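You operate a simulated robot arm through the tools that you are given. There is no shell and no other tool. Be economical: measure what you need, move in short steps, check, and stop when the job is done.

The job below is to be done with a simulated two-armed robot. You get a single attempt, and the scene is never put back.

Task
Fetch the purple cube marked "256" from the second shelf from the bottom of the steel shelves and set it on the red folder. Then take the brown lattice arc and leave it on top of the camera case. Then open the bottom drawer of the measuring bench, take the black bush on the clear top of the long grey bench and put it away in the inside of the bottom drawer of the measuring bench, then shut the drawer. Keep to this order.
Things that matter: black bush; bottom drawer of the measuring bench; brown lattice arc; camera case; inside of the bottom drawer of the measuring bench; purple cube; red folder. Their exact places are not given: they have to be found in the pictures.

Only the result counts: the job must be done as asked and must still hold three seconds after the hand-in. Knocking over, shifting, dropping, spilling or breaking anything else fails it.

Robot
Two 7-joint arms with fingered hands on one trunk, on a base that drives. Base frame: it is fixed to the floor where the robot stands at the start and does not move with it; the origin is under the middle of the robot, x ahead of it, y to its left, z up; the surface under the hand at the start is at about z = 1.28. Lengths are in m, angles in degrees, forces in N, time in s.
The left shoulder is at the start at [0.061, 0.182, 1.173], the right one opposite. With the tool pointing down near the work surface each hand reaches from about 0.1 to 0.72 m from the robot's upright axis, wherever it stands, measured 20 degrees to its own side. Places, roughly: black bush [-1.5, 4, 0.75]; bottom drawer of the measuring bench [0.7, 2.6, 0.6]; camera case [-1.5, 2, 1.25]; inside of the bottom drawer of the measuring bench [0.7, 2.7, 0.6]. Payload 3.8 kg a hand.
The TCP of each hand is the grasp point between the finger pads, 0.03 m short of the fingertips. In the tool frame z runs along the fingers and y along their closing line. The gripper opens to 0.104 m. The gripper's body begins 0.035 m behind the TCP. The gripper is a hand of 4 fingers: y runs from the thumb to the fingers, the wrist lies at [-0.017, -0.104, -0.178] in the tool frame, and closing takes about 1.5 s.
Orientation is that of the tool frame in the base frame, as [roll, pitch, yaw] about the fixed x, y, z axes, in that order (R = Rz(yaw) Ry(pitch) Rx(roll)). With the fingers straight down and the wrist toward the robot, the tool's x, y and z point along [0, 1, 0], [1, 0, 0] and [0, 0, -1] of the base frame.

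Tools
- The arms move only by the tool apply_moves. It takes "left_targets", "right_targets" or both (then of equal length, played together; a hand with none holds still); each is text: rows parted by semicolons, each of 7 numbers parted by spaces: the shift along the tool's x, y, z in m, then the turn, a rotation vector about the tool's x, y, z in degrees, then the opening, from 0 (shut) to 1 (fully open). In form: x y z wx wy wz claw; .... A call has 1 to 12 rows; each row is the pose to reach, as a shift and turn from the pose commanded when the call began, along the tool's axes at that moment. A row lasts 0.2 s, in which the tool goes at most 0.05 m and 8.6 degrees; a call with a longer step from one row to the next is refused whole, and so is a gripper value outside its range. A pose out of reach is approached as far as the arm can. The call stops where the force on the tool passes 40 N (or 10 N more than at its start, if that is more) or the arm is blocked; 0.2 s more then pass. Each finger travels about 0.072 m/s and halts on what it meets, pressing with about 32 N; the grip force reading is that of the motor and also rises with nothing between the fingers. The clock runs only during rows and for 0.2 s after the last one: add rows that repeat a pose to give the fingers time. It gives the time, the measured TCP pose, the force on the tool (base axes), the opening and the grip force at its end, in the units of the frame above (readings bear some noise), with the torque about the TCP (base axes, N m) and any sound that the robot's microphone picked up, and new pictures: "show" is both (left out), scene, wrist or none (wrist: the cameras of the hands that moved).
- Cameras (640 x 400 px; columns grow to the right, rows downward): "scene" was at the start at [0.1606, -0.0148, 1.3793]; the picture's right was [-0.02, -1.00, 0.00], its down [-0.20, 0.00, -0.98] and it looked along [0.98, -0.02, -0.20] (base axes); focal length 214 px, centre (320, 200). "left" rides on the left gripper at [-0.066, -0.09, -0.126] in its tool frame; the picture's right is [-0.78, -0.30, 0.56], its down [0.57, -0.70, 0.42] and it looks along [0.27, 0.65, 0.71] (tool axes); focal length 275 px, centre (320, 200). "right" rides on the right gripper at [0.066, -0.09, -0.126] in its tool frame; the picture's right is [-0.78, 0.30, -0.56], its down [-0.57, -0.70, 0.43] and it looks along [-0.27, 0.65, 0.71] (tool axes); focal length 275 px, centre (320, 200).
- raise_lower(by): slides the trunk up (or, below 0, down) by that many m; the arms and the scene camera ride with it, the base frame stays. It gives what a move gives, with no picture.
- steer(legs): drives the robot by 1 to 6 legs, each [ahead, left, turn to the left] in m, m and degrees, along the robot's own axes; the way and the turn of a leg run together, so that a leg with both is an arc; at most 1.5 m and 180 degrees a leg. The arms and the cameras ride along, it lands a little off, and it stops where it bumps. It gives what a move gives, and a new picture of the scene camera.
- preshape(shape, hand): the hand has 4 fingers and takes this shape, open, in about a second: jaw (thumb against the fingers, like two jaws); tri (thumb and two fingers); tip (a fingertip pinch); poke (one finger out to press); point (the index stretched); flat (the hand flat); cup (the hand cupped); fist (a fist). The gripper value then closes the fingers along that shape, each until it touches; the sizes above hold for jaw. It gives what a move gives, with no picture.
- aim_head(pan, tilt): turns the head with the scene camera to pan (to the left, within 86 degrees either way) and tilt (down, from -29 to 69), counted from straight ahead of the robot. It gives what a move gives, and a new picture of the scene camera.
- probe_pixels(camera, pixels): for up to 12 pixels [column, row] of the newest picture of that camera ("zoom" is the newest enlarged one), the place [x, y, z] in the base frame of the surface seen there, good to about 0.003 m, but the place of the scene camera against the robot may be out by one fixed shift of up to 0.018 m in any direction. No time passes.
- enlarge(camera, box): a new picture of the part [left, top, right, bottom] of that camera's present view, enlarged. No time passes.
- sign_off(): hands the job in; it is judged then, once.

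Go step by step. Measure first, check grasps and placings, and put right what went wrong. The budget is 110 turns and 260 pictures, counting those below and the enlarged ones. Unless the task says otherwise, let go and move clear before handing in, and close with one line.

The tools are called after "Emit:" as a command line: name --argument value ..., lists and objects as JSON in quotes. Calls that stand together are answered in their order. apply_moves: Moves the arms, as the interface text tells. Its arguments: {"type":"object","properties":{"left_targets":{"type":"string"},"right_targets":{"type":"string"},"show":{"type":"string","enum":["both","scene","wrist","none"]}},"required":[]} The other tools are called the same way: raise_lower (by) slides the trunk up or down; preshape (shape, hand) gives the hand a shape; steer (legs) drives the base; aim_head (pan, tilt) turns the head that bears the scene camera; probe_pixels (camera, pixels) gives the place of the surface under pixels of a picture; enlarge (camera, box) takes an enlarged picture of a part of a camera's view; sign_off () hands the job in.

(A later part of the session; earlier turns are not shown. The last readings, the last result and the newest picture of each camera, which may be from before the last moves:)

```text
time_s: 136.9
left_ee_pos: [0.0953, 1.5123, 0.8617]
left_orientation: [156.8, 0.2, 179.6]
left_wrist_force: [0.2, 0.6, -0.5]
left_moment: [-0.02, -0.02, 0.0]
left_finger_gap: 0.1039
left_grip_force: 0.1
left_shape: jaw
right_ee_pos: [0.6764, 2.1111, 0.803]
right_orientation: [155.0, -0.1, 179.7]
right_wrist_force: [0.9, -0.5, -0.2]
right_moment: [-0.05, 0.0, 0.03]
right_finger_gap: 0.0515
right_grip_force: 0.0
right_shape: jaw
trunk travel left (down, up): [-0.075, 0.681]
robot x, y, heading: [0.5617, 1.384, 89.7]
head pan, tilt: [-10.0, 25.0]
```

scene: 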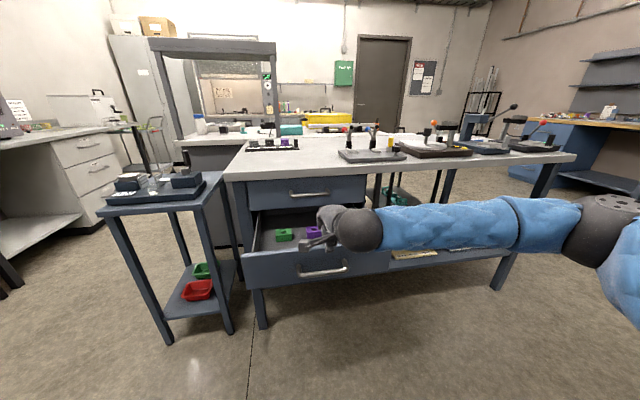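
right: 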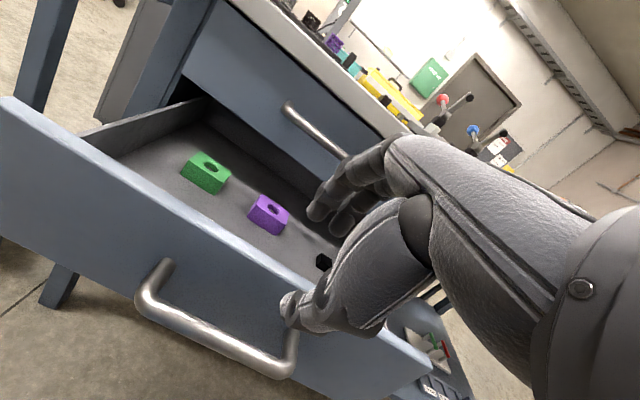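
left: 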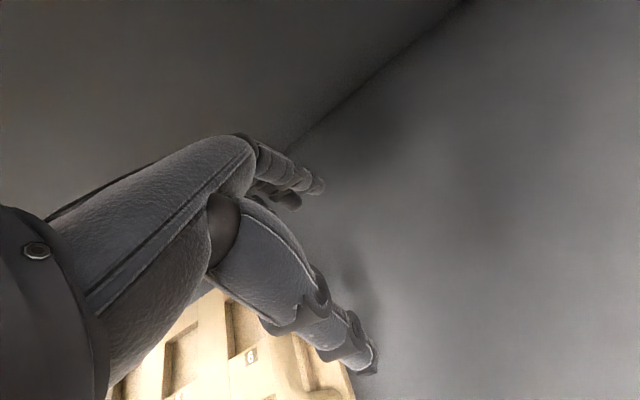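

The drawer stands open (parts inside at green/purple/black). Now fetch the bush: raise the trunk so the arms clear the furniture, strafe left to the aisle and drive ahead.

Emit:
raise_lower --by 0.4

Emit:
steer --legs '[[0, 1.15, 0], [1.0, 0, 0]]'

Emit:
aim_head --pan 40 --tilt 25

```text
time_s: 140.8
left_ee_pos: [0.0948, 1.5121, 1.2615]
left_orientation: [156.8, 0.1, 179.5]
left_wrist_force: [0.0, 0.3, -0.3]
left_moment: [0.01, 0.01, 0.01]
left_finger_gap: 0.1036
left_grip_force: 0.1
left_shape: jaw
right_ee_pos: [0.6761, 2.1116, 1.2012]
right_orientation: [155.0, 0.0, 179.6]
right_wrist_force: [0.9, -0.9, -0.1]
right_moment: [0.0, 0.01, 0.02]
right_finger_gap: 0.0517
right_grip_force: 0.0
right_shape: jaw
trunk travel left (down, up): [-0.475, 0.281]
robot x, y, heading: [0.5613, 1.3848, 89.4]
head pan, tilt: [-10.0, 25.0]
```

```text
time_s: 151.5
left_ee_pos: [-1.0587, 2.5211, 1.2626]
left_orientation: [156.9, 0.2, 179.4]
left_wrist_force: [1.0, 1.0, -0.4]
left_moment: [-0.03, -0.01, -0.01]
left_finger_gap: 0.1037
left_grip_force: 0.0
left_shape: jaw
right_ee_pos: [-0.4765, 3.1178, 1.2013]
right_orientation: [154.9, 0.0, 179.6]
right_wrist_force: [0.4, 0.9, -0.3]
right_moment: [0.01, -0.02, 0.02]
right_finger_gap: 0.0518
right_grip_force: 0.1
right_shape: jaw
trunk travel left (down, up): [-0.475, 0.281]
robot x, y, heading: [-0.5927, 2.3936, 89.6]
head pan, tilt: [-10.0, 25.0]
```

scene: 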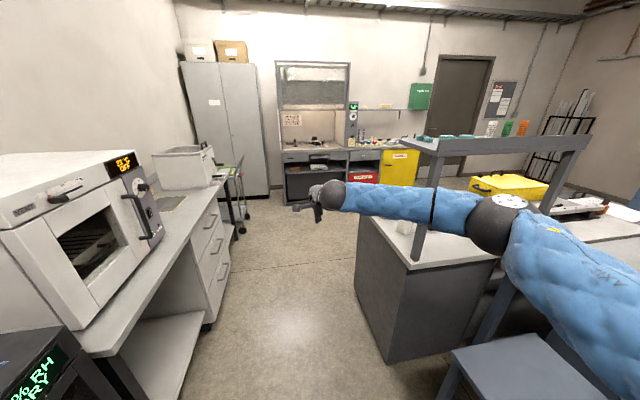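

```text
time_s: 152.7
left_ee_pos: [-1.0575, 2.5197, 1.2618]
left_orientation: [156.8, 0.2, 179.4]
left_wrist_force: [-0.5, -0.3, 0.0]
left_moment: [0.02, 0.0, 0.02]
left_finger_gap: 0.1038
left_grip_force: 0.0
left_shape: jaw
right_ee_pos: [-0.4766, 3.118, 1.2015]
right_orientation: [155.0, 0.0, 179.5]
right_wrist_force: [-0.4, -0.7, 0.9]
right_moment: [0.02, 0.02, -0.06]
right_finger_gap: 0.0517
right_grip_force: 0.0
right_shape: jaw
trunk travel left (down, up): [-0.475, 0.281]
robot x, y, heading: [-0.5929, 2.3955, 89.6]
head pan, tilt: [40.0, 25.0]
```

scene: 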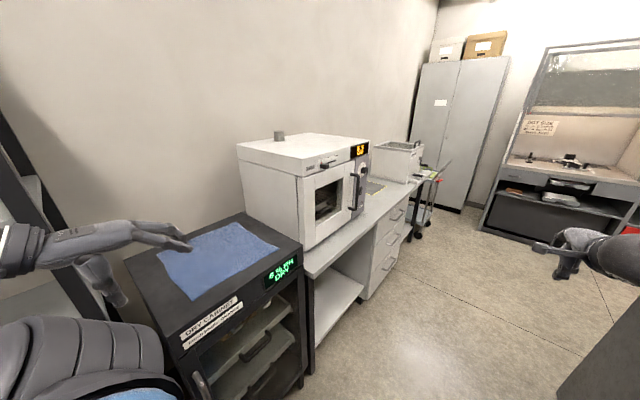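

Emit:
steer --legs '[[1.3, 0, 0]]'

Emit:
aim_head --pan 75 --tilt 35

```text
time_s: 159.2
left_ee_pos: [-1.0564, 3.8146, 1.2626]
left_orientation: [156.8, 0.2, -180.0]
left_wrist_force: [0.7, 0.3, -0.3]
left_moment: [0.01, -0.04, 0.03]
left_finger_gap: 0.1038
left_grip_force: 0.0
left_shape: jaw
right_ee_pos: [-0.4817, 4.4184, 1.2013]
right_orientation: [154.9, 0.0, 180.0]
right_wrist_force: [-1.7, 0.4, 1.3]
right_moment: [0.0, 0.01, -0.02]
right_finger_gap: 0.0517
right_grip_force: 0.0
right_shape: jaw
trunk travel left (down, up): [-0.475, 0.281]
robot x, y, heading: [-0.5925, 3.6929, 90.3]
head pan, tilt: [40.0, 25.0]
```

scene: 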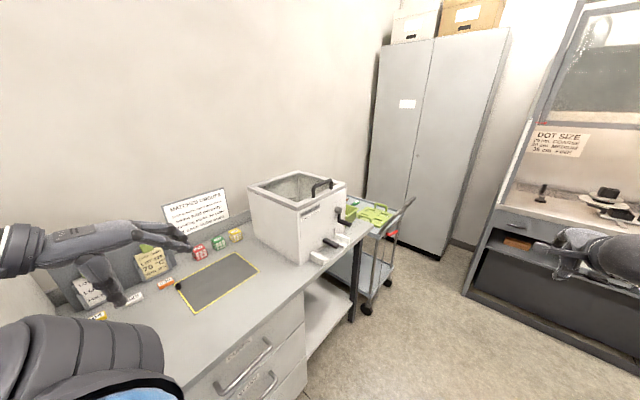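

```text
time_s: 160.2
left_ee_pos: [-1.0573, 3.8141, 1.2627]
left_orientation: [156.7, 0.1, 179.9]
left_wrist_force: [0.4, -0.2, -0.2]
left_moment: [0.02, -0.01, 0.0]
left_finger_gap: 0.1039
left_grip_force: 0.2
left_shape: jaw
right_ee_pos: [-0.4818, 4.4175, 1.2015]
right_orientation: [154.9, 0.0, 180.0]
right_wrist_force: [0.1, -0.7, -0.2]
right_moment: [-0.02, -0.03, 0.03]
right_finger_gap: 0.0518
right_grip_force: 0.0
right_shape: jaw
trunk travel left (down, up): [-0.475, 0.281]
robot x, y, heading: [-0.5905, 3.6932, 90.3]
head pan, tilt: [75.0, 35.0]
```

scene: 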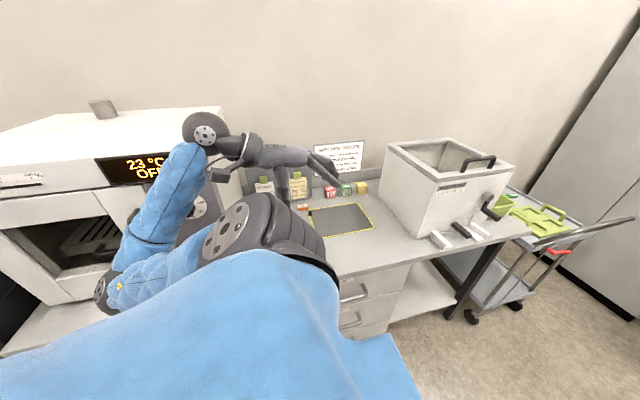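

Emit:
probe_pixels --camera "scene" --pixels '[[440, 140], [480, 165], [395, 150], [345, 220], [312, 222], [330, 190], [360, 240], [390, 270], [450, 230], [220, 110], [470, 160], [305, 208]]'

Emit:
enlarge --camera "scene" --box '[230, 140, 400, 260]'

```text
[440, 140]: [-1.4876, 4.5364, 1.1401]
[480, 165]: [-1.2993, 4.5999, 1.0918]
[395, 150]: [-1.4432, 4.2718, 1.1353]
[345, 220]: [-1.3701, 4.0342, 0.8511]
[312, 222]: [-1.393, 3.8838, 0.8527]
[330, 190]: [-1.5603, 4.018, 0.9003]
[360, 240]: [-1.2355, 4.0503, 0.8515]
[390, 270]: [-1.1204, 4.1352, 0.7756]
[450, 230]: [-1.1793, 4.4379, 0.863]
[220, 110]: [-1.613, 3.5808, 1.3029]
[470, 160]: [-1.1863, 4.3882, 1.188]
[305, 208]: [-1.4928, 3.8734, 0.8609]
```

```text
3.33 times, centred on (315, 200) of scene
```

zoom: 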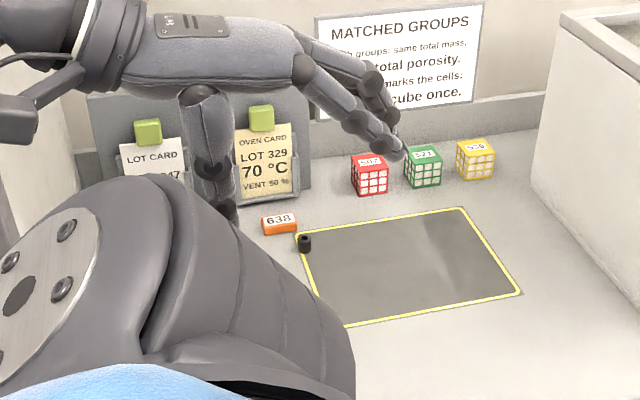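

The black bush is a small cylinder at the mat's corner (zoom (305,243)), about [-1.43,3.88,0.87], with an orange block "638" behind it. I'll go ahead 0.12 and turn left 90° to face the bench.

Emit:
steer --legs '[[0.14, 0, 0], [0, 0, 89.7]]'

Emit:
aim_head --pan -5 --tilt 35

```text
time_s: 165.3
left_ee_pos: [-0.7198, 3.3666, 1.2628]
left_orientation: [156.8, 0.2, -90.9]
left_wrist_force: [-0.6, 0.3, 0.3]
left_moment: [0.01, 0.01, -0.01]
left_finger_gap: 0.1041
left_grip_force: 0.0
left_shape: jaw
right_ee_pos: [-1.3159, 3.9497, 1.2012]
right_orientation: [155.0, 0.0, -90.8]
right_wrist_force: [-0.4, -0.1, -0.1]
right_moment: [-0.01, 0.0, 0.0]
right_finger_gap: 0.0516
right_grip_force: 0.1
right_shape: jaw
trunk travel left (down, up): [-0.475, 0.281]
robot x, y, heading: [-0.5927, 3.8345, 179.5]
head pan, tilt: [75.0, 35.0]
```

scene: 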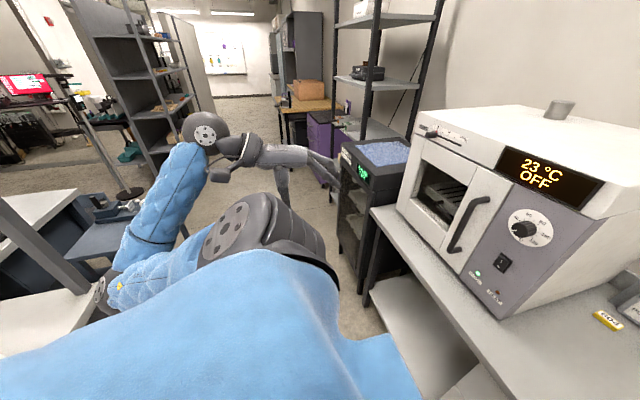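

```text
time_s: 166.8
left_ee_pos: [-0.7205, 3.3657, 1.2631]
left_orientation: [156.7, 0.2, -90.9]
left_wrist_force: [0.0, 0.4, -0.1]
left_moment: [0.0, -0.02, -0.04]
left_finger_gap: 0.1038
left_grip_force: 0.0
left_shape: jaw
right_ee_pos: [-1.3147, 3.9511, 1.2018]
right_orientation: [154.9, 0.0, -90.7]
right_wrist_force: [-0.2, 0.3, 0.8]
right_moment: [0.01, 0.0, -0.01]
right_finger_gap: 0.0517
right_grip_force: 0.1
right_shape: jaw
trunk travel left (down, up): [-0.475, 0.281]
robot x, y, heading: [-0.5888, 3.8306, 179.5]
head pan, tilt: [-5.0, 35.0]
```

scene: 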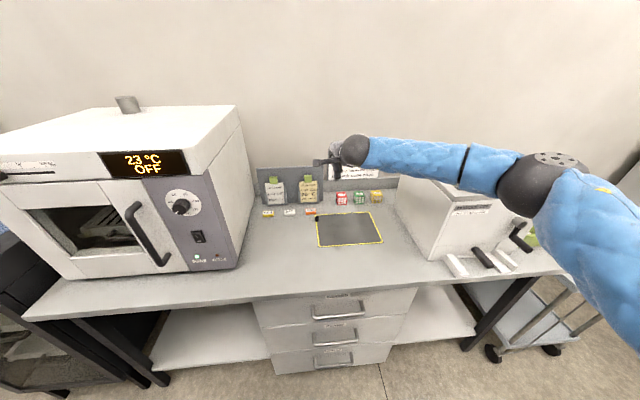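

Emit:
apply_moves --right_targets "0 0 0 0 0 0 0.5" --show "wrist"

Emit:
probe_pixels --camera "scene" --pixels '[[317, 218], [310, 211], [289, 212], [330, 240], [420, 215], [400, 200], [430, 260], [235, 190], [240, 255], [530, 190], [420, 160], [480, 175]]'

Emit:
enlarge --camera "scene" --box '[270, 180, 390, 255]'

```text
time_s: 167.2
left_ee_pos: [-0.7205, 3.3664, 1.263]
left_orientation: [156.8, 0.2, -90.9]
left_wrist_force: [-0.3, 0.3, 0.1]
left_moment: [-0.02, 0.0, -0.01]
left_finger_gap: 0.1038
left_grip_force: 0.0
left_shape: jaw
right_ee_pos: [-1.3144, 3.9505, 1.2005]
right_orientation: [155.0, 0.1, -90.7]
right_wrist_force: [0.3, -0.4, 0.4]
right_moment: [0.03, 0.0, 0.01]
right_finger_gap: 0.0519
right_grip_force: 0.1
right_shape: jaw
trunk travel left (down, up): [-0.475, 0.281]
robot x, y, heading: [-0.5943, 3.83, 179.3]
head pan, tilt: [-5.0, 35.0]
```

right: 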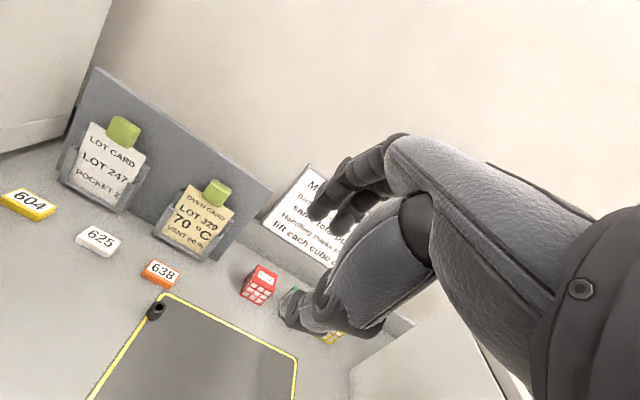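

```text
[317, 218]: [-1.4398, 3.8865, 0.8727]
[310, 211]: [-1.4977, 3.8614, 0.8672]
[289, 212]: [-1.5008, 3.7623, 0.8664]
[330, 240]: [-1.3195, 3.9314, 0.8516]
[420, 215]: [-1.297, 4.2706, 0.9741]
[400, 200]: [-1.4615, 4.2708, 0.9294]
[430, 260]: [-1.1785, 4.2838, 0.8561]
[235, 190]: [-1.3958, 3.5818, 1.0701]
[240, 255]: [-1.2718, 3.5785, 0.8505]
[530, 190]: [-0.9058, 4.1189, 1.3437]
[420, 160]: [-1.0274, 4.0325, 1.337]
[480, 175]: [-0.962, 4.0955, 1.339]
```

```text
5.33 times, centred on (330, 218) of scene
```

zoom: 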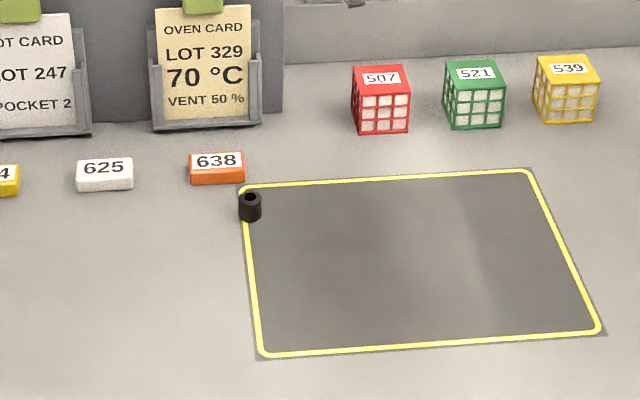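

Emit:
enlarge --camera "right" --box '[100, 250, 220, 340]'

Emit:
probe_pixels --camera "zoom" --pixels '[[300, 322], [290, 315], [312, 315], [300, 306], [300, 335], [285, 360], [215, 110], [260, 190], [370, 165], [340, 240], [400, 350], [200, 300]]'

```text
4.44 times, centred on (160, 295) of right
```

zoom: 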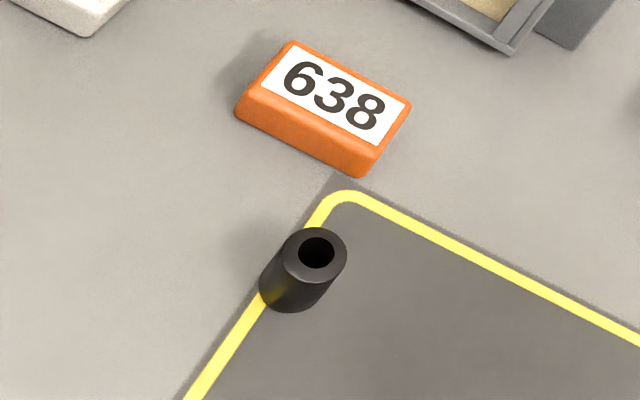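

```text
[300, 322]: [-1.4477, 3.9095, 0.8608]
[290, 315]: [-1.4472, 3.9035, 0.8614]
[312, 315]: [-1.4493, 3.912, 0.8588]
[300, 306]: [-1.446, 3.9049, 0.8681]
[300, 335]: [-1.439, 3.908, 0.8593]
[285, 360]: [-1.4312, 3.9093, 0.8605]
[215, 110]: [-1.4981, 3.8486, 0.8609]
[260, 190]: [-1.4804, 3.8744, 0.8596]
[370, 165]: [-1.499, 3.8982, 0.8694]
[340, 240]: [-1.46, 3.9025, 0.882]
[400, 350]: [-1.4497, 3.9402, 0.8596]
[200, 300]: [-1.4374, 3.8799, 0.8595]
```

Emit:
probe_pixels --camera "zoom" --pixels '[[289, 255], [343, 255], [318, 232], [312, 278], [264, 290], [310, 300], [362, 175], [408, 108], [290, 45], [240, 112]]'

```text
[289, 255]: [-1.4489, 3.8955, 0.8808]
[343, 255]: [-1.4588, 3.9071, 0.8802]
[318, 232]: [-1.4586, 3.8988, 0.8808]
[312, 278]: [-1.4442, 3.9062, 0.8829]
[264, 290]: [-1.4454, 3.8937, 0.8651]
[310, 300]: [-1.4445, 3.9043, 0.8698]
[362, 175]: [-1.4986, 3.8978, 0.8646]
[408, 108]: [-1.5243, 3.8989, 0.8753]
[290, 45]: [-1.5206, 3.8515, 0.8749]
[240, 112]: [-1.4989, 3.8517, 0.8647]
```

Bush centre [-1.4515,3.901], ⌀17 mm, z 0.86–0.882; the orange block starts 38 mm behind it. Lower trunk 0.2 and drive in.

Emit:
raise_lower --by -0.2

Emit:
steer --legs '[[0.11, 0.05, 0]]'

Emit:
apply_moves --right_targets "0 0 0 6.25 0 0 0.4; 0 0 0 12.5 0 0 0.4; 0 0 0 18.75 0 0 0.4; 0 0 0 25 0 0 0.4; 0 0 0 25 0 0 0.4" --show "wrist"

```text
time_s: 169.4
left_ee_pos: [-0.7186, 3.3659, 1.0627]
left_orientation: [156.8, 0.2, -90.9]
left_wrist_force: [-0.3, 0.8, -0.9]
left_moment: [0.03, 0.0, 0.02]
left_finger_gap: 0.1038
left_grip_force: 0.1
left_shape: jaw
right_ee_pos: [-1.3155, 3.951, 1.0011]
right_orientation: [154.8, -0.1, -90.7]
right_wrist_force: [0.0, 0.1, 0.2]
right_moment: [0.01, 0.03, -0.02]
right_finger_gap: 0.0517
right_grip_force: 0.0
right_shape: jaw
trunk travel left (down, up): [-0.275, 0.481]
robot x, y, heading: [-0.5916, 3.8289, 179.3]
head pan, tilt: [-5.0, 35.0]
```

```text
time_s: 170.6
left_ee_pos: [-0.831, 3.3169, 1.063]
left_orientation: [156.9, 0.2, -90.7]
left_wrist_force: [-1.2, 0.3, -0.8]
left_moment: [0.02, -0.05, 0.0]
left_finger_gap: 0.1039
left_grip_force: 0.1
left_shape: jaw
right_ee_pos: [-1.4272, 3.9012, 0.9999]
right_orientation: [155.1, 0.0, -90.6]
right_wrist_force: [-1.5, -0.4, -0.9]
right_moment: [-0.02, -0.02, -0.05]
right_finger_gap: 0.0517
right_grip_force: 0.0
right_shape: jaw
trunk travel left (down, up): [-0.275, 0.481]
robot x, y, heading: [-0.7024, 3.7798, 179.5]
head pan, tilt: [-5.0, 35.0]
```

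scene: 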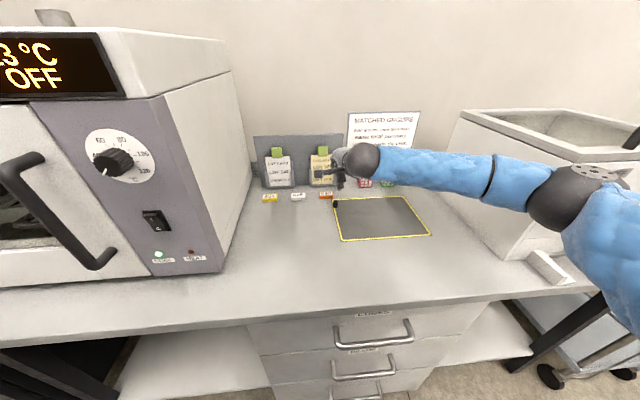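

```text
time_s: 171.8
left_ee_pos: [-0.8305, 3.3173, 1.0621]
left_orientation: [156.7, 0.2, -90.7]
left_wrist_force: [-0.1, 0.1, 0.1]
left_moment: [-0.01, 0.02, -0.01]
left_finger_gap: 0.1035
left_grip_force: 0.0
left_shape: jaw
right_ee_pos: [-1.425, 3.9011, 1.0008]
right_orientation: [-179.9, 0.0, -90.6]
right_wrist_force: [-0.4, 0.1, -0.4]
right_moment: [0.0, 0.03, 0.01]
right_finger_gap: 0.0419
right_grip_force: 0.1
right_shape: jaw
trunk travel left (down, up): [-0.275, 0.481]
robot x, y, heading: [-0.7014, 3.7822, 179.6]
head pan, tilt: [-5.0, 35.0]
```

right: 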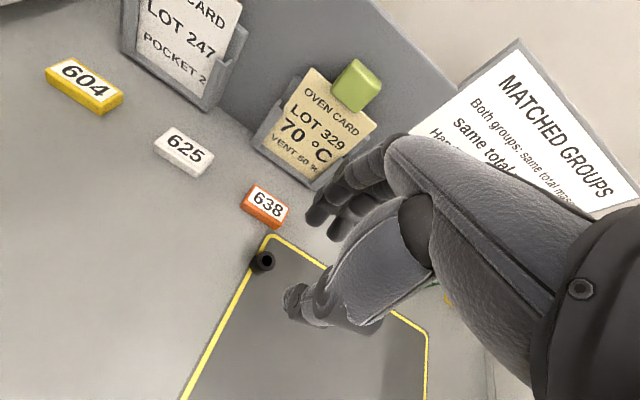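

Emit:
probe_pixels --camera "scene" --pixels '[[400, 170], [450, 175], [500, 185], [555, 200], [590, 172], [520, 215], [470, 140], [490, 220], [530, 260], [500, 100]]'

Emit:
probe_pixels --camera "right" --pixels '[[258, 256], [272, 260], [264, 253], [262, 270], [246, 205], [275, 225]]'

```text
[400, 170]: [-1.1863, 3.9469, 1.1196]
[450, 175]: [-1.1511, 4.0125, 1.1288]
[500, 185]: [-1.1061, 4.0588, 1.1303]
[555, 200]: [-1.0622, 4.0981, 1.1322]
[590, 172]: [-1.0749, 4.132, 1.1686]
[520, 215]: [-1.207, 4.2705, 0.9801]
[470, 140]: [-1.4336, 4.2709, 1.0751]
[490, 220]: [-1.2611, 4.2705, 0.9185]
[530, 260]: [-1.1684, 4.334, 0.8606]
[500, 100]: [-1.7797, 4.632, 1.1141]
```

```text
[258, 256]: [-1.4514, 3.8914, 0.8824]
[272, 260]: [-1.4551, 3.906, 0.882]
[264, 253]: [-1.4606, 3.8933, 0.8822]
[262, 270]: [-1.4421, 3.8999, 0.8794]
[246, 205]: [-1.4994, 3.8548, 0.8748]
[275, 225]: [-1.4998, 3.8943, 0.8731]
```

Elbow keeps ~0.1 m from the bath. Move forward 27 mm and descend to z≈0.925, then check.

Emit:
apply_moves --right_targets "0.002 0.014 0.02 0 0 0 0.42; 0.002 0.0275 0.04 0 0 0 0.42; 0.002 0.0275 0.06 0 0 0 0.42; 0.002 0.0275 0.075 0 0 0 0.42; 0.002 0.0275 0.075 0 0 0 0.42" --show "both"

```text
time_s: 173.0
left_ee_pos: [-0.8282, 3.3173, 1.0619]
left_orientation: [156.9, 0.2, -90.8]
left_wrist_force: [-0.2, 0.2, -0.6]
left_moment: [0.0, -0.02, 0.02]
left_finger_gap: 0.1037
left_grip_force: 0.1
left_shape: jaw
right_ee_pos: [-1.4537, 3.9, 0.9257]
right_orientation: [180.0, 0.0, -90.6]
right_wrist_force: [-0.4, 0.0, 0.0]
right_moment: [0.01, -0.03, -0.01]
right_finger_gap: 0.0431
right_grip_force: 0.1
right_shape: jaw
trunk travel left (down, up): [-0.275, 0.481]
robot x, y, heading: [-0.7022, 3.7865, 179.5]
head pan, tilt: [-5.0, 35.0]
```

scene: 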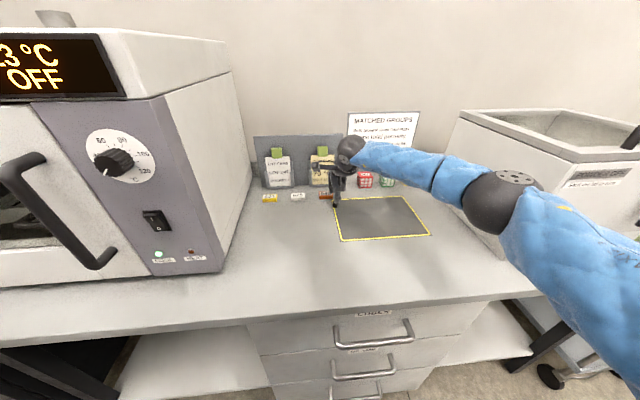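
right: 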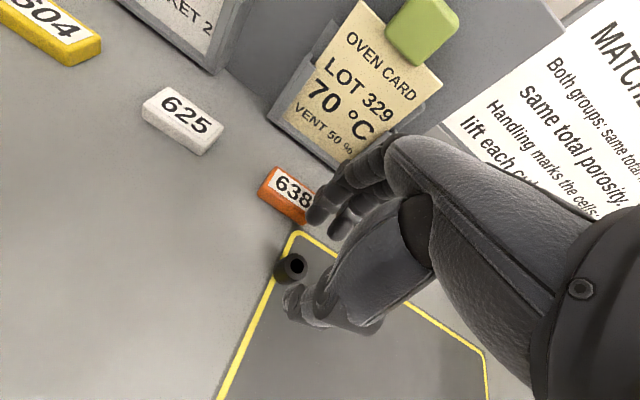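

Emit:
apply_moves --right_targets "0 -0.004 0.017 0 0 0 0.38; 0 -0.004 0.034 0 0 0 0.38; 0 -0.004 0.034 0 0 0 0.38" --show "wrist"

Emit:
enlarge --camera "right" --box '[230, 170, 390, 350]'

```text
time_s: 173.8
left_ee_pos: [-0.83, 3.3172, 1.0627]
left_orientation: [156.8, 0.2, -90.9]
left_wrist_force: [-0.3, 0.5, -0.4]
left_moment: [-0.03, -0.03, 0.0]
left_finger_gap: 0.1038
left_grip_force: 0.1
left_shape: jaw
right_ee_pos: [-1.4486, 3.8989, 0.8931]
right_orientation: [-179.9, -0.1, -90.7]
right_wrist_force: [1.0, 0.2, 0.3]
right_moment: [0.01, -0.03, 0.05]
right_finger_gap: 0.0399
right_grip_force: 0.1
right_shape: jaw
trunk travel left (down, up): [-0.275, 0.481]
robot x, y, heading: [-0.7003, 3.7845, 179.6]
head pan, tilt: [-5.0, 35.0]
```

right: 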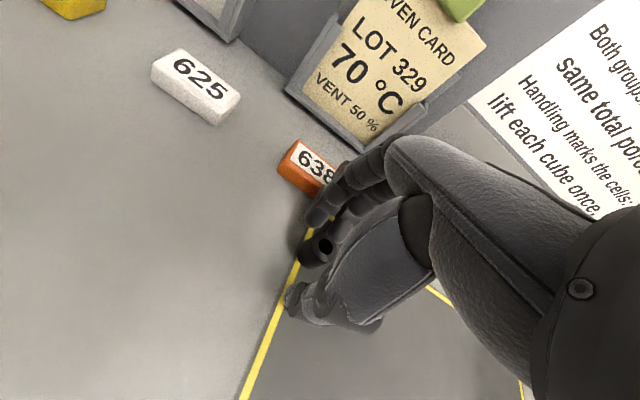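

```text
2.22 times, centred on (310, 260) of right
```

zoom: 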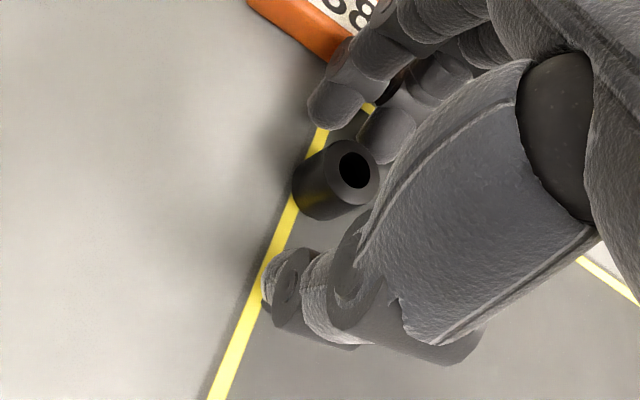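

The bush sits between thumb and fingers. Close.

Emit:
apply_moves --right_targets "0 0 0 0 0 0 0.25; 0 0 0 0 0 0 0.15; 0 0 0 0 0 0 0.05; 0 0 0 0 0 0 0; 0 0 0 0 0 0 0; 0 0 0 0 0 0 0; 0 0 0 0 0 0 0" --show "wrist"

Emit:
enlarge --camera "right" --box '[230, 170, 390, 350]'

```text
time_s: 175.4
left_ee_pos: [-0.8291, 3.3179, 1.063]
left_orientation: [156.9, 0.1, -90.7]
left_wrist_force: [-0.5, -0.4, -0.2]
left_moment: [0.0, 0.01, -0.01]
left_finger_gap: 0.1039
left_grip_force: 0.1
left_shape: jaw
right_ee_pos: [-1.449, 3.8985, 0.8927]
right_orientation: [-179.9, 0.0, -90.7]
right_wrist_force: [1.0, -0.8, 0.8]
right_moment: [0.03, 0.02, -0.03]
right_finger_gap: 0.0118
right_grip_force: 31.9
right_shape: jaw
trunk travel left (down, up): [-0.275, 0.481]
robot x, y, heading: [-0.7039, 3.7841, 179.5]
head pan, tilt: [-5.0, 35.0]
```

right: 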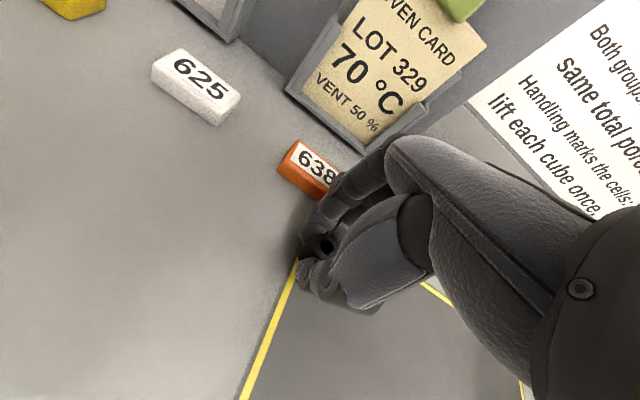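

```text
2.22 times, centred on (310, 260) of right
```

zoom: 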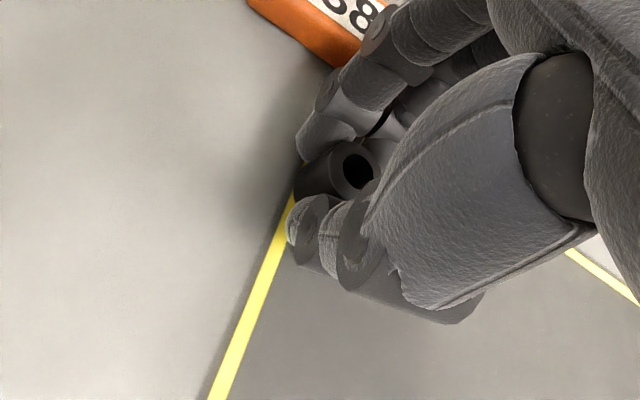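

Gripped (gap 0.012, 32 N). Lift 0.12 and check it comes along.

Emit:
apply_moves --right_targets "0 0 -0.03 0 0 0 0; 0 -0.01 -0.06 0 0 0 0; 0 -0.02 -0.09 0 0 0 0; 0 -0.02 -0.13 0 0 0 0; 0 -0.02 -0.13 0 0 0 0" --show "wrist"

Emit:
enlarge --camera "right" --box '[230, 170, 390, 350]'

```text
time_s: 176.6
left_ee_pos: [-0.8297, 3.3179, 1.0624]
left_orientation: [156.6, 0.2, -90.7]
left_wrist_force: [-0.8, 0.8, -0.1]
left_moment: [0.04, 0.0, 0.01]
left_finger_gap: 0.1037
left_grip_force: 0.1
left_shape: jaw
right_ee_pos: [-1.4293, 3.899, 1.0233]
right_orientation: [-180.0, 0.0, -90.7]
right_wrist_force: [-0.1, 0.0, -0.6]
right_moment: [0.03, -0.01, -0.03]
right_finger_gap: 0.0119
right_grip_force: 32.1
right_shape: jaw
trunk travel left (down, up): [-0.275, 0.481]
robot x, y, heading: [-0.7044, 3.7809, 179.2]
head pan, tilt: [-5.0, 35.0]
```

right: 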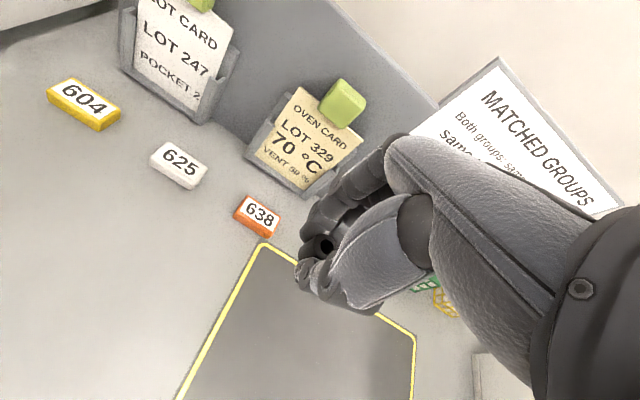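

```text
2.22 times, centred on (310, 260) of right
```

zoom: 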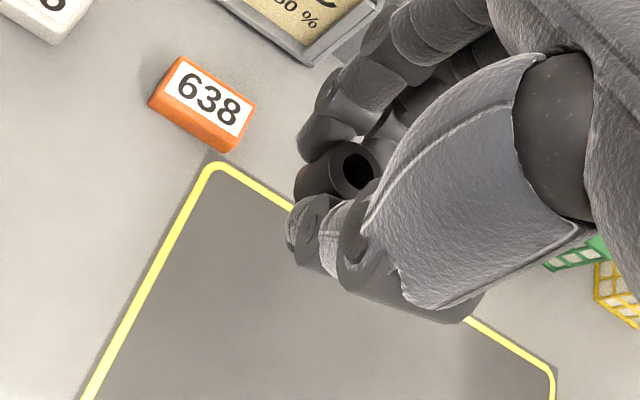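

Bush held. Raise the trunk, back off, turn right to heading 90 and retrace the path.

Emit:
raise_lower --by 0.2

Emit:
steer --legs '[[-0.11, 0, 0], [0, 0, -89.6]]'

Emit:
steer --legs '[[-1.2, 0, 0], [-1.2, 0, 0]]'

```text
time_s: 178.8
left_ee_pos: [-0.8296, 3.3184, 1.2618]
left_orientation: [156.8, 0.2, -90.8]
left_wrist_force: [-0.7, 0.5, -0.4]
left_moment: [-0.02, 0.0, 0.0]
left_finger_gap: 0.1037
left_grip_force: 0.0
left_shape: jaw
right_ee_pos: [-1.4302, 3.8977, 1.2217]
right_orientation: [180.0, 0.0, -90.6]
right_wrist_force: [-0.1, -0.6, 0.6]
right_moment: [-0.01, 0.0, 0.01]
right_finger_gap: 0.0116
right_grip_force: 31.8
right_shape: jaw
trunk travel left (down, up): [-0.475, 0.281]
robot x, y, heading: [-0.7011, 3.7838, 180.0]
head pan, tilt: [-5.0, 35.0]
```

```text
time_s: 183.8
left_ee_pos: [-1.0591, 3.9037, 1.2628]
left_orientation: [156.9, 0.1, -180.0]
left_wrist_force: [-0.8, -0.1, 0.1]
left_moment: [0.0, -0.03, 0.01]
left_finger_gap: 0.1037
left_grip_force: 0.0
left_shape: jaw
right_ee_pos: [-0.4862, 4.5109, 1.2209]
right_orientation: [180.0, 0.1, -179.8]
right_wrist_force: [-0.6, -0.1, -0.5]
right_moment: [-0.01, -0.02, 0.0]
right_finger_gap: 0.0118
right_grip_force: 32.3
right_shape: jaw
trunk travel left (down, up): [-0.475, 0.281]
robot x, y, heading: [-0.5889, 3.7806, 90.0]
head pan, tilt: [-5.0, 35.0]
```

scene: 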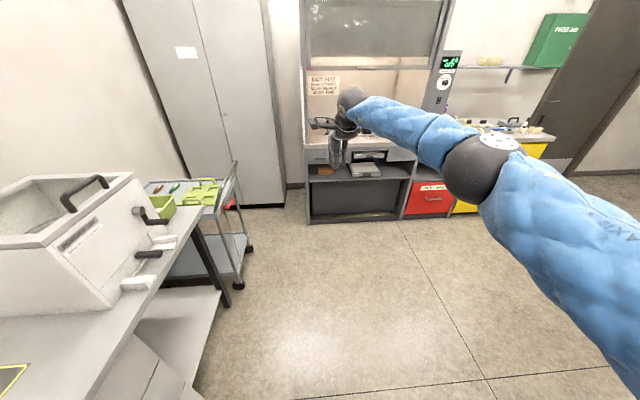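

```text
time_s: 195.6
left_ee_pos: [-1.0465, 1.4934, 1.2613]
left_orientation: [156.9, 0.1, 179.7]
left_wrist_force: [-0.1, 0.1, -0.7]
left_moment: [0.01, 0.0, 0.01]
left_finger_gap: 0.1039
left_grip_force: 0.1
left_shape: jaw
right_ee_pos: [-0.4705, 2.0983, 1.2231]
right_orientation: [179.9, 0.0, 179.8]
right_wrist_force: [0.5, -0.1, -0.6]
right_moment: [0.03, 0.0, 0.02]
right_finger_gap: 0.0117
right_grip_force: 31.9
right_shape: jaw
trunk travel left (down, up): [-0.475, 0.281]
robot x, y, heading: [-0.5789, 1.3694, 89.7]
head pan, tilt: [-5.0, 35.0]
```

scene: 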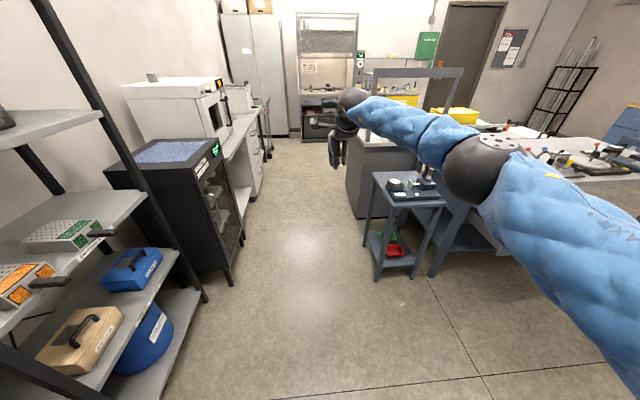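

Strafe right to the drawer.

Emit:
steer --legs '[[0, -1.18, 0]]'

Emit:
aim_head --pan -5 --tilt 40

Emit:
probe_pixels --camera "scene" --pixels '[[320, 230], [300, 230], [340, 230], [320, 215], [280, 215], [300, 200]]'

```text
time_s: 201.6
left_ee_pos: [0.1264, 1.4942, 1.2614]
left_orientation: [156.8, 0.2, 179.8]
left_wrist_force: [0.7, 0.0, 0.6]
left_moment: [-0.02, 0.01, -0.02]
left_finger_gap: 0.1041
left_grip_force: 0.0
left_shape: jaw
right_ee_pos: [0.7013, 2.1004, 1.2228]
right_orientation: [180.0, -0.1, -179.9]
right_wrist_force: [0.1, 0.3, -0.6]
right_moment: [0.03, 0.03, 0.02]
right_finger_gap: 0.0115
right_grip_force: 32.5
right_shape: jaw
trunk travel left (down, up): [-0.475, 0.281]
robot x, y, heading: [0.5944, 1.3729, 90.1]
head pan, tilt: [-5.0, 35.0]
```

scene: 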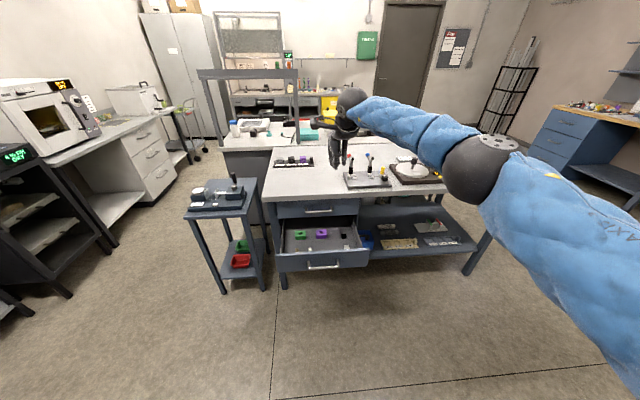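

```text
time_s: 202.2
left_ee_pos: [0.1259, 1.4944, 1.2622]
left_orientation: [156.9, 0.2, 179.8]
left_wrist_force: [0.2, -0.2, 0.0]
left_moment: [-0.02, 0.01, 0.0]
left_finger_gap: 0.1037
left_grip_force: 0.1
left_shape: jaw
right_ee_pos: [0.6998, 2.0997, 1.2224]
right_orientation: [-180.0, -0.1, -180.0]
right_wrist_force: [0.2, 0.4, 0.2]
right_moment: [-0.02, -0.02, -0.01]
right_finger_gap: 0.0115
right_grip_force: 31.9
right_shape: jaw
trunk travel left (down, up): [-0.475, 0.281]
robot x, y, heading: [0.5971, 1.3681, 90.4]
head pan, tilt: [-5.0, 40.0]
```

scene: 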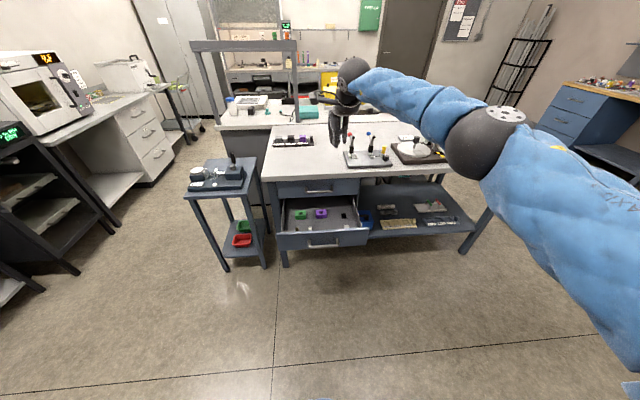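

```text
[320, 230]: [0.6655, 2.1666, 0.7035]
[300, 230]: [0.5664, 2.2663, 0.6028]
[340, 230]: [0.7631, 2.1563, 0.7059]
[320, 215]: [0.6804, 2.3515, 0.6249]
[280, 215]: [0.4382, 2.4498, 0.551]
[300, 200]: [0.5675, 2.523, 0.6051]
```

Emit:
raise_lower --by -0.35

Emit:
apply_moves --right_targets "0 0 0 0 0 0 0" --show "both"

```text
time_s: 205.6
left_ee_pos: [0.1257, 1.4922, 0.9124]
left_orientation: [156.7, 0.1, 179.8]
left_wrist_force: [-0.2, 0.0, 0.6]
left_moment: [-0.01, -0.02, -0.03]
left_finger_gap: 0.1038
left_grip_force: 0.0
left_shape: jaw
right_ee_pos: [0.7011, 2.1002, 0.8729]
right_orientation: [179.9, -0.1, 180.0]
right_wrist_force: [0.3, -0.7, -0.3]
right_moment: [0.02, -0.01, 0.0]
right_finger_gap: 0.0116
right_grip_force: 32.3
right_shape: jaw
trunk travel left (down, up): [-0.125, 0.631]
robot x, y, heading: [0.5949, 1.369, 90.3]
head pan, tilt: [-5.0, 40.0]
```

```text
time_s: 206.0
left_ee_pos: [0.1254, 1.4936, 0.913]
left_orientation: [156.8, 0.2, 179.7]
left_wrist_force: [0.5, -0.6, -0.6]
left_moment: [-0.02, 0.02, 0.02]
left_finger_gap: 0.1038
left_grip_force: 0.0
left_shape: jaw
right_ee_pos: [0.7002, 2.1001, 0.8718]
right_orientation: [180.0, -0.1, -180.0]
right_wrist_force: [0.3, -0.1, 0.1]
right_moment: [-0.04, 0.01, -0.02]
right_finger_gap: 0.0116
right_grip_force: 32.0
right_shape: jaw
trunk travel left (down, up): [-0.125, 0.631]
robot x, y, heading: [0.5937, 1.3736, 90.2]
head pan, tilt: [-5.0, 40.0]
```

scene: 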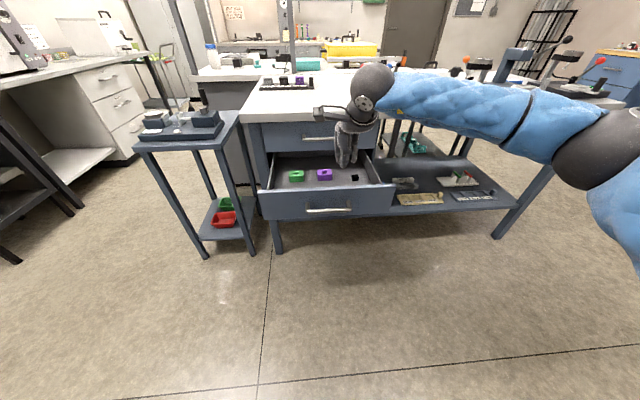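
right: 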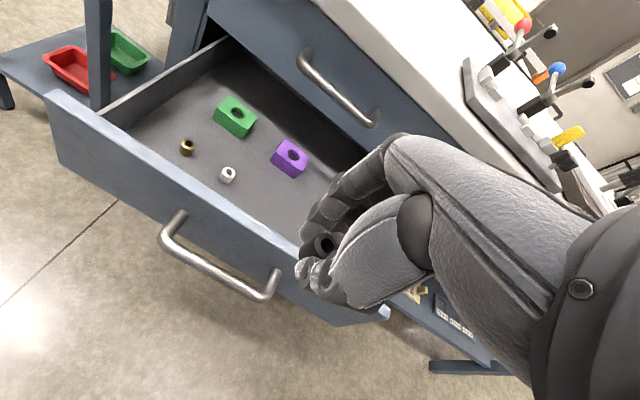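

There are also small brown and white bushes in the drawer (187,147),(228,174). Probe to choose a free spot.

Emit:
probe_pixels --camera "right" --pixels '[[187, 147], [228, 174], [232, 125], [288, 165], [280, 210], [100, 130], [200, 180], [290, 240], [250, 190], [340, 175], [320, 190], [55, 105]]'

Emit:
enlarge --camera "scene" --box '[250, 140, 410, 230]'

```text
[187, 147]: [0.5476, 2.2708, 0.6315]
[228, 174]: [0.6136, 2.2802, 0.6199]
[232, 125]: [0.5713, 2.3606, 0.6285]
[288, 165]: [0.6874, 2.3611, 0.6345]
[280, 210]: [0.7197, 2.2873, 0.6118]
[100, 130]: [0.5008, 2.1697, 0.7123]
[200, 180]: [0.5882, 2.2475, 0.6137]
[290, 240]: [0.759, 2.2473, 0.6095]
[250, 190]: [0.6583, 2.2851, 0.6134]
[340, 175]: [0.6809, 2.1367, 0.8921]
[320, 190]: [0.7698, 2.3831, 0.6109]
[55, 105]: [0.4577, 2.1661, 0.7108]
```

```text
4.00 times, centred on (330, 185) of scene
```

zoom: 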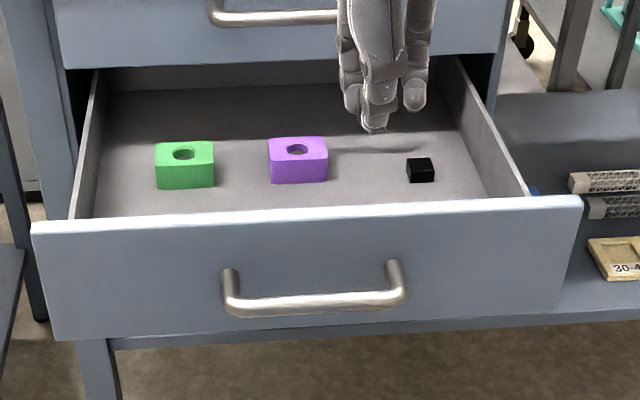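

Free spot at ≈[0.735,2.27]; floor z 0.611. Drive forward 0.165, right 0.03, then descend in steps.

Emit:
steer --legs '[[0.165, -0.033, 0]]'

Emit:
apply_moves --right_targets "0 0 0.045 0 0 0 0; 0 0 0.09 0 0 0 0; 0 0 0.12 0 0 0 0; 0 0 0.12 0 0 0 0" --show "both"

```text
time_s: 207.5
left_ee_pos: [0.1597, 1.6596, 0.9134]
left_orientation: [156.7, 0.2, 179.8]
left_wrist_force: [-0.4, -0.2, -0.5]
left_moment: [-0.04, 0.02, 0.02]
left_finger_gap: 0.1037
left_grip_force: 0.1
left_shape: jaw
right_ee_pos: [0.7336, 2.2656, 0.8712]
right_orientation: [-179.9, 0.0, -180.0]
right_wrist_force: [0.2, 0.9, 0.1]
right_moment: [-0.06, -0.02, 0.0]
right_finger_gap: 0.0118
right_grip_force: 31.5
right_shape: jaw
trunk travel left (down, up): [-0.125, 0.631]
robot x, y, heading: [0.6256, 1.5361, 90.1]
head pan, tilt: [-5.0, 40.0]
```

scene: 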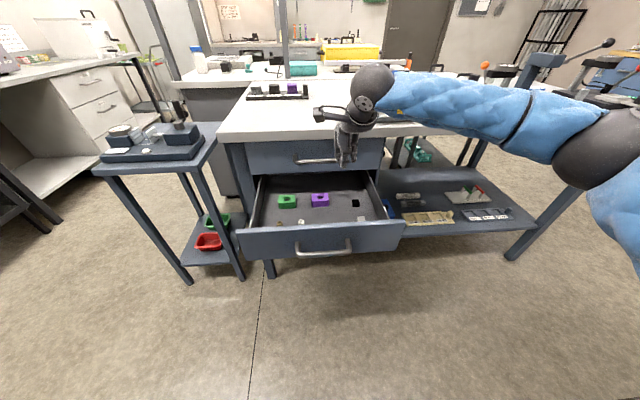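

```text
time_s: 208.5
left_ee_pos: [0.1588, 1.6594, 0.9123]
left_orientation: [156.8, 0.1, 179.8]
left_wrist_force: [-0.2, 0.2, -0.1]
left_moment: [0.01, 0.0, 0.01]
left_finger_gap: 0.1038
left_grip_force: 0.1
left_shape: jaw
right_ee_pos: [0.7342, 2.2659, 0.7509]
right_orientation: [-180.0, 0.0, -179.9]
right_wrist_force: [1.1, 0.7, -0.1]
right_moment: [-0.01, 0.02, 0.01]
right_finger_gap: 0.0118
right_grip_force: 32.2
right_shape: jaw
trunk travel left (down, up): [-0.125, 0.631]
robot x, y, heading: [0.6243, 1.534, 90.1]
head pan, tilt: [-5.0, 40.0]
```

scene: 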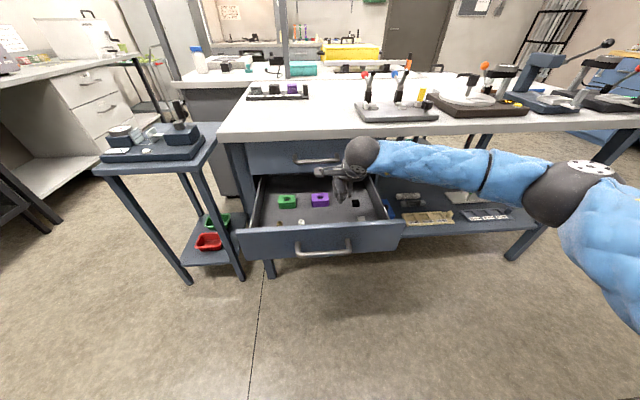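
right: 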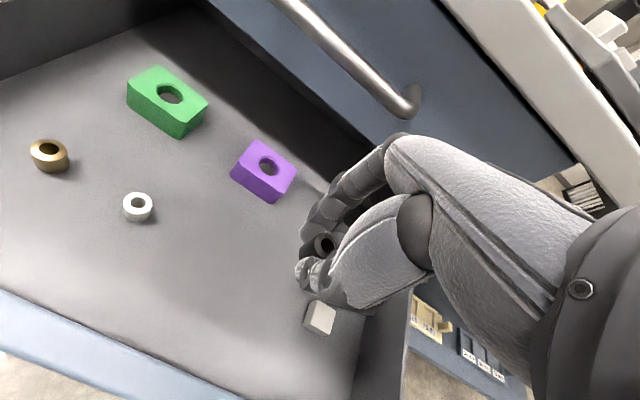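

Emit:
probe_pixels --camera "right" --pixels '[[322, 315], [308, 320], [335, 330], [262, 200], [290, 180], [240, 165], [250, 260], [138, 207], [330, 300], [360, 340], [325, 245]]'

Emit:
enlarge --camera "scene" --box '[230, 130, 420, 260]'

```text
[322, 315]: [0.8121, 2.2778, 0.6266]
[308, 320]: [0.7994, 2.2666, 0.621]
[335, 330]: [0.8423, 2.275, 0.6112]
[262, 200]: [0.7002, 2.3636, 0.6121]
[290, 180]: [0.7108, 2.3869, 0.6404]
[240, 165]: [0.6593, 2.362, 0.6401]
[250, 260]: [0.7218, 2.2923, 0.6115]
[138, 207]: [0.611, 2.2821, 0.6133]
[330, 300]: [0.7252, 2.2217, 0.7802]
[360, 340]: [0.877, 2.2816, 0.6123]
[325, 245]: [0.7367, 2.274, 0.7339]
```

```text
3.08 times, centred on (325, 195) of scene
```

zoom: 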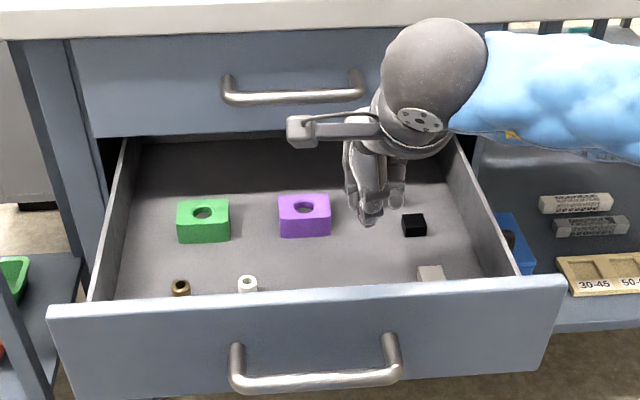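

White cube at x≥0.795; shift left to x≈0.70 and descend to z≈0.648.

Emit:
apply_moves --right_targets "0.034 0 0 0 0 0 0; 0.034 0 0.04 0 0 0 0; 0.034 0 0.075 0 0 0 0; 0.034 0 0.095 0 0 0 0; 0.034 0 0.102 0 0 0 0; 0.034 0 0.102 0 0 0 0" --show "wrist"

```text
time_s: 209.9
left_ee_pos: [0.1582, 1.659, 0.9117]
left_orientation: [156.8, 0.2, 179.9]
left_wrist_force: [0.4, -0.2, 0.2]
left_moment: [-0.03, 0.01, -0.08]
left_finger_gap: 0.1037
left_grip_force: 0.0
left_shape: jaw
right_ee_pos: [0.6989, 2.2657, 0.65]
right_orientation: [-180.0, 0.0, 180.0]
right_wrist_force: [0.1, -0.6, -0.4]
right_moment: [0.04, 0.02, -0.03]
right_finger_gap: 0.0115
right_grip_force: 31.9
right_shape: jaw
trunk travel left (down, up): [-0.125, 0.631]
robot x, y, heading: [0.6256, 1.5361, 90.0]
head pan, tilt: [-5.0, 40.0]
```

right: 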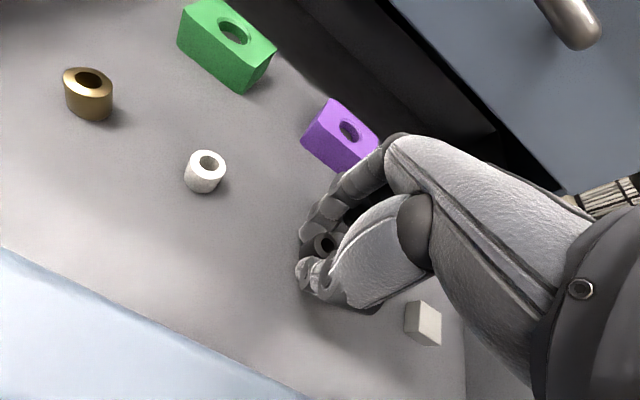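

Emit:
apply_moves --right_targets "0 0 0.0045 0 0 0 0; 0 0 0.0045 0 0 0 0; 0 0 0.0045 0 0 0 0.15; 0 0 0.0045 0 0 0 0.25; 0 0 0.0045 0 0 0 0.32; 0 0 0.0045 0 0 0 0.35; 0 0 0.0045 0 0 0 0.35; 0 0 -0.03 0 0 0 0.35; 0 0 -0.07 0 0 0 0.35; 0 0 -0.11 0 0 0 0.35; 0 0 -0.15 0 0 0 0.35; 0 0 -0.15 0 0 0 0.35" --show "both"

```text
time_s: 212.5
left_ee_pos: [0.159, 1.6583, 0.9121]
left_orientation: [156.8, 0.1, 179.9]
left_wrist_force: [-0.2, 1.0, -0.6]
left_moment: [0.0, 0.0, -0.05]
left_finger_gap: 0.1041
left_grip_force: 0.2
left_shape: jaw
right_ee_pos: [0.7004, 2.2655, 0.8005]
right_orientation: [180.0, 0.0, -179.9]
right_wrist_force: [-0.2, 0.0, -0.1]
right_moment: [-0.02, -0.01, 0.01]
right_finger_gap: 0.0359
right_grip_force: 0.0
right_shape: jaw
trunk travel left (down, up): [-0.125, 0.631]
robot x, y, heading: [0.6244, 1.5338, 90.3]
head pan, tilt: [-5.0, 40.0]
```

scene: 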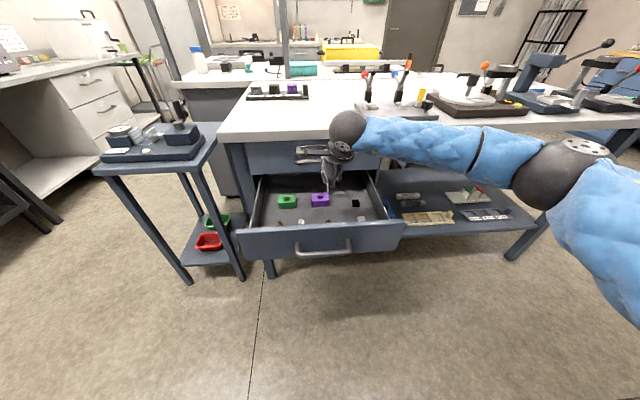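
right: 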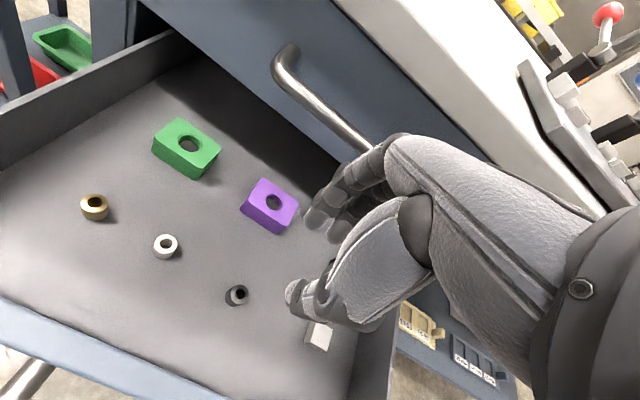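

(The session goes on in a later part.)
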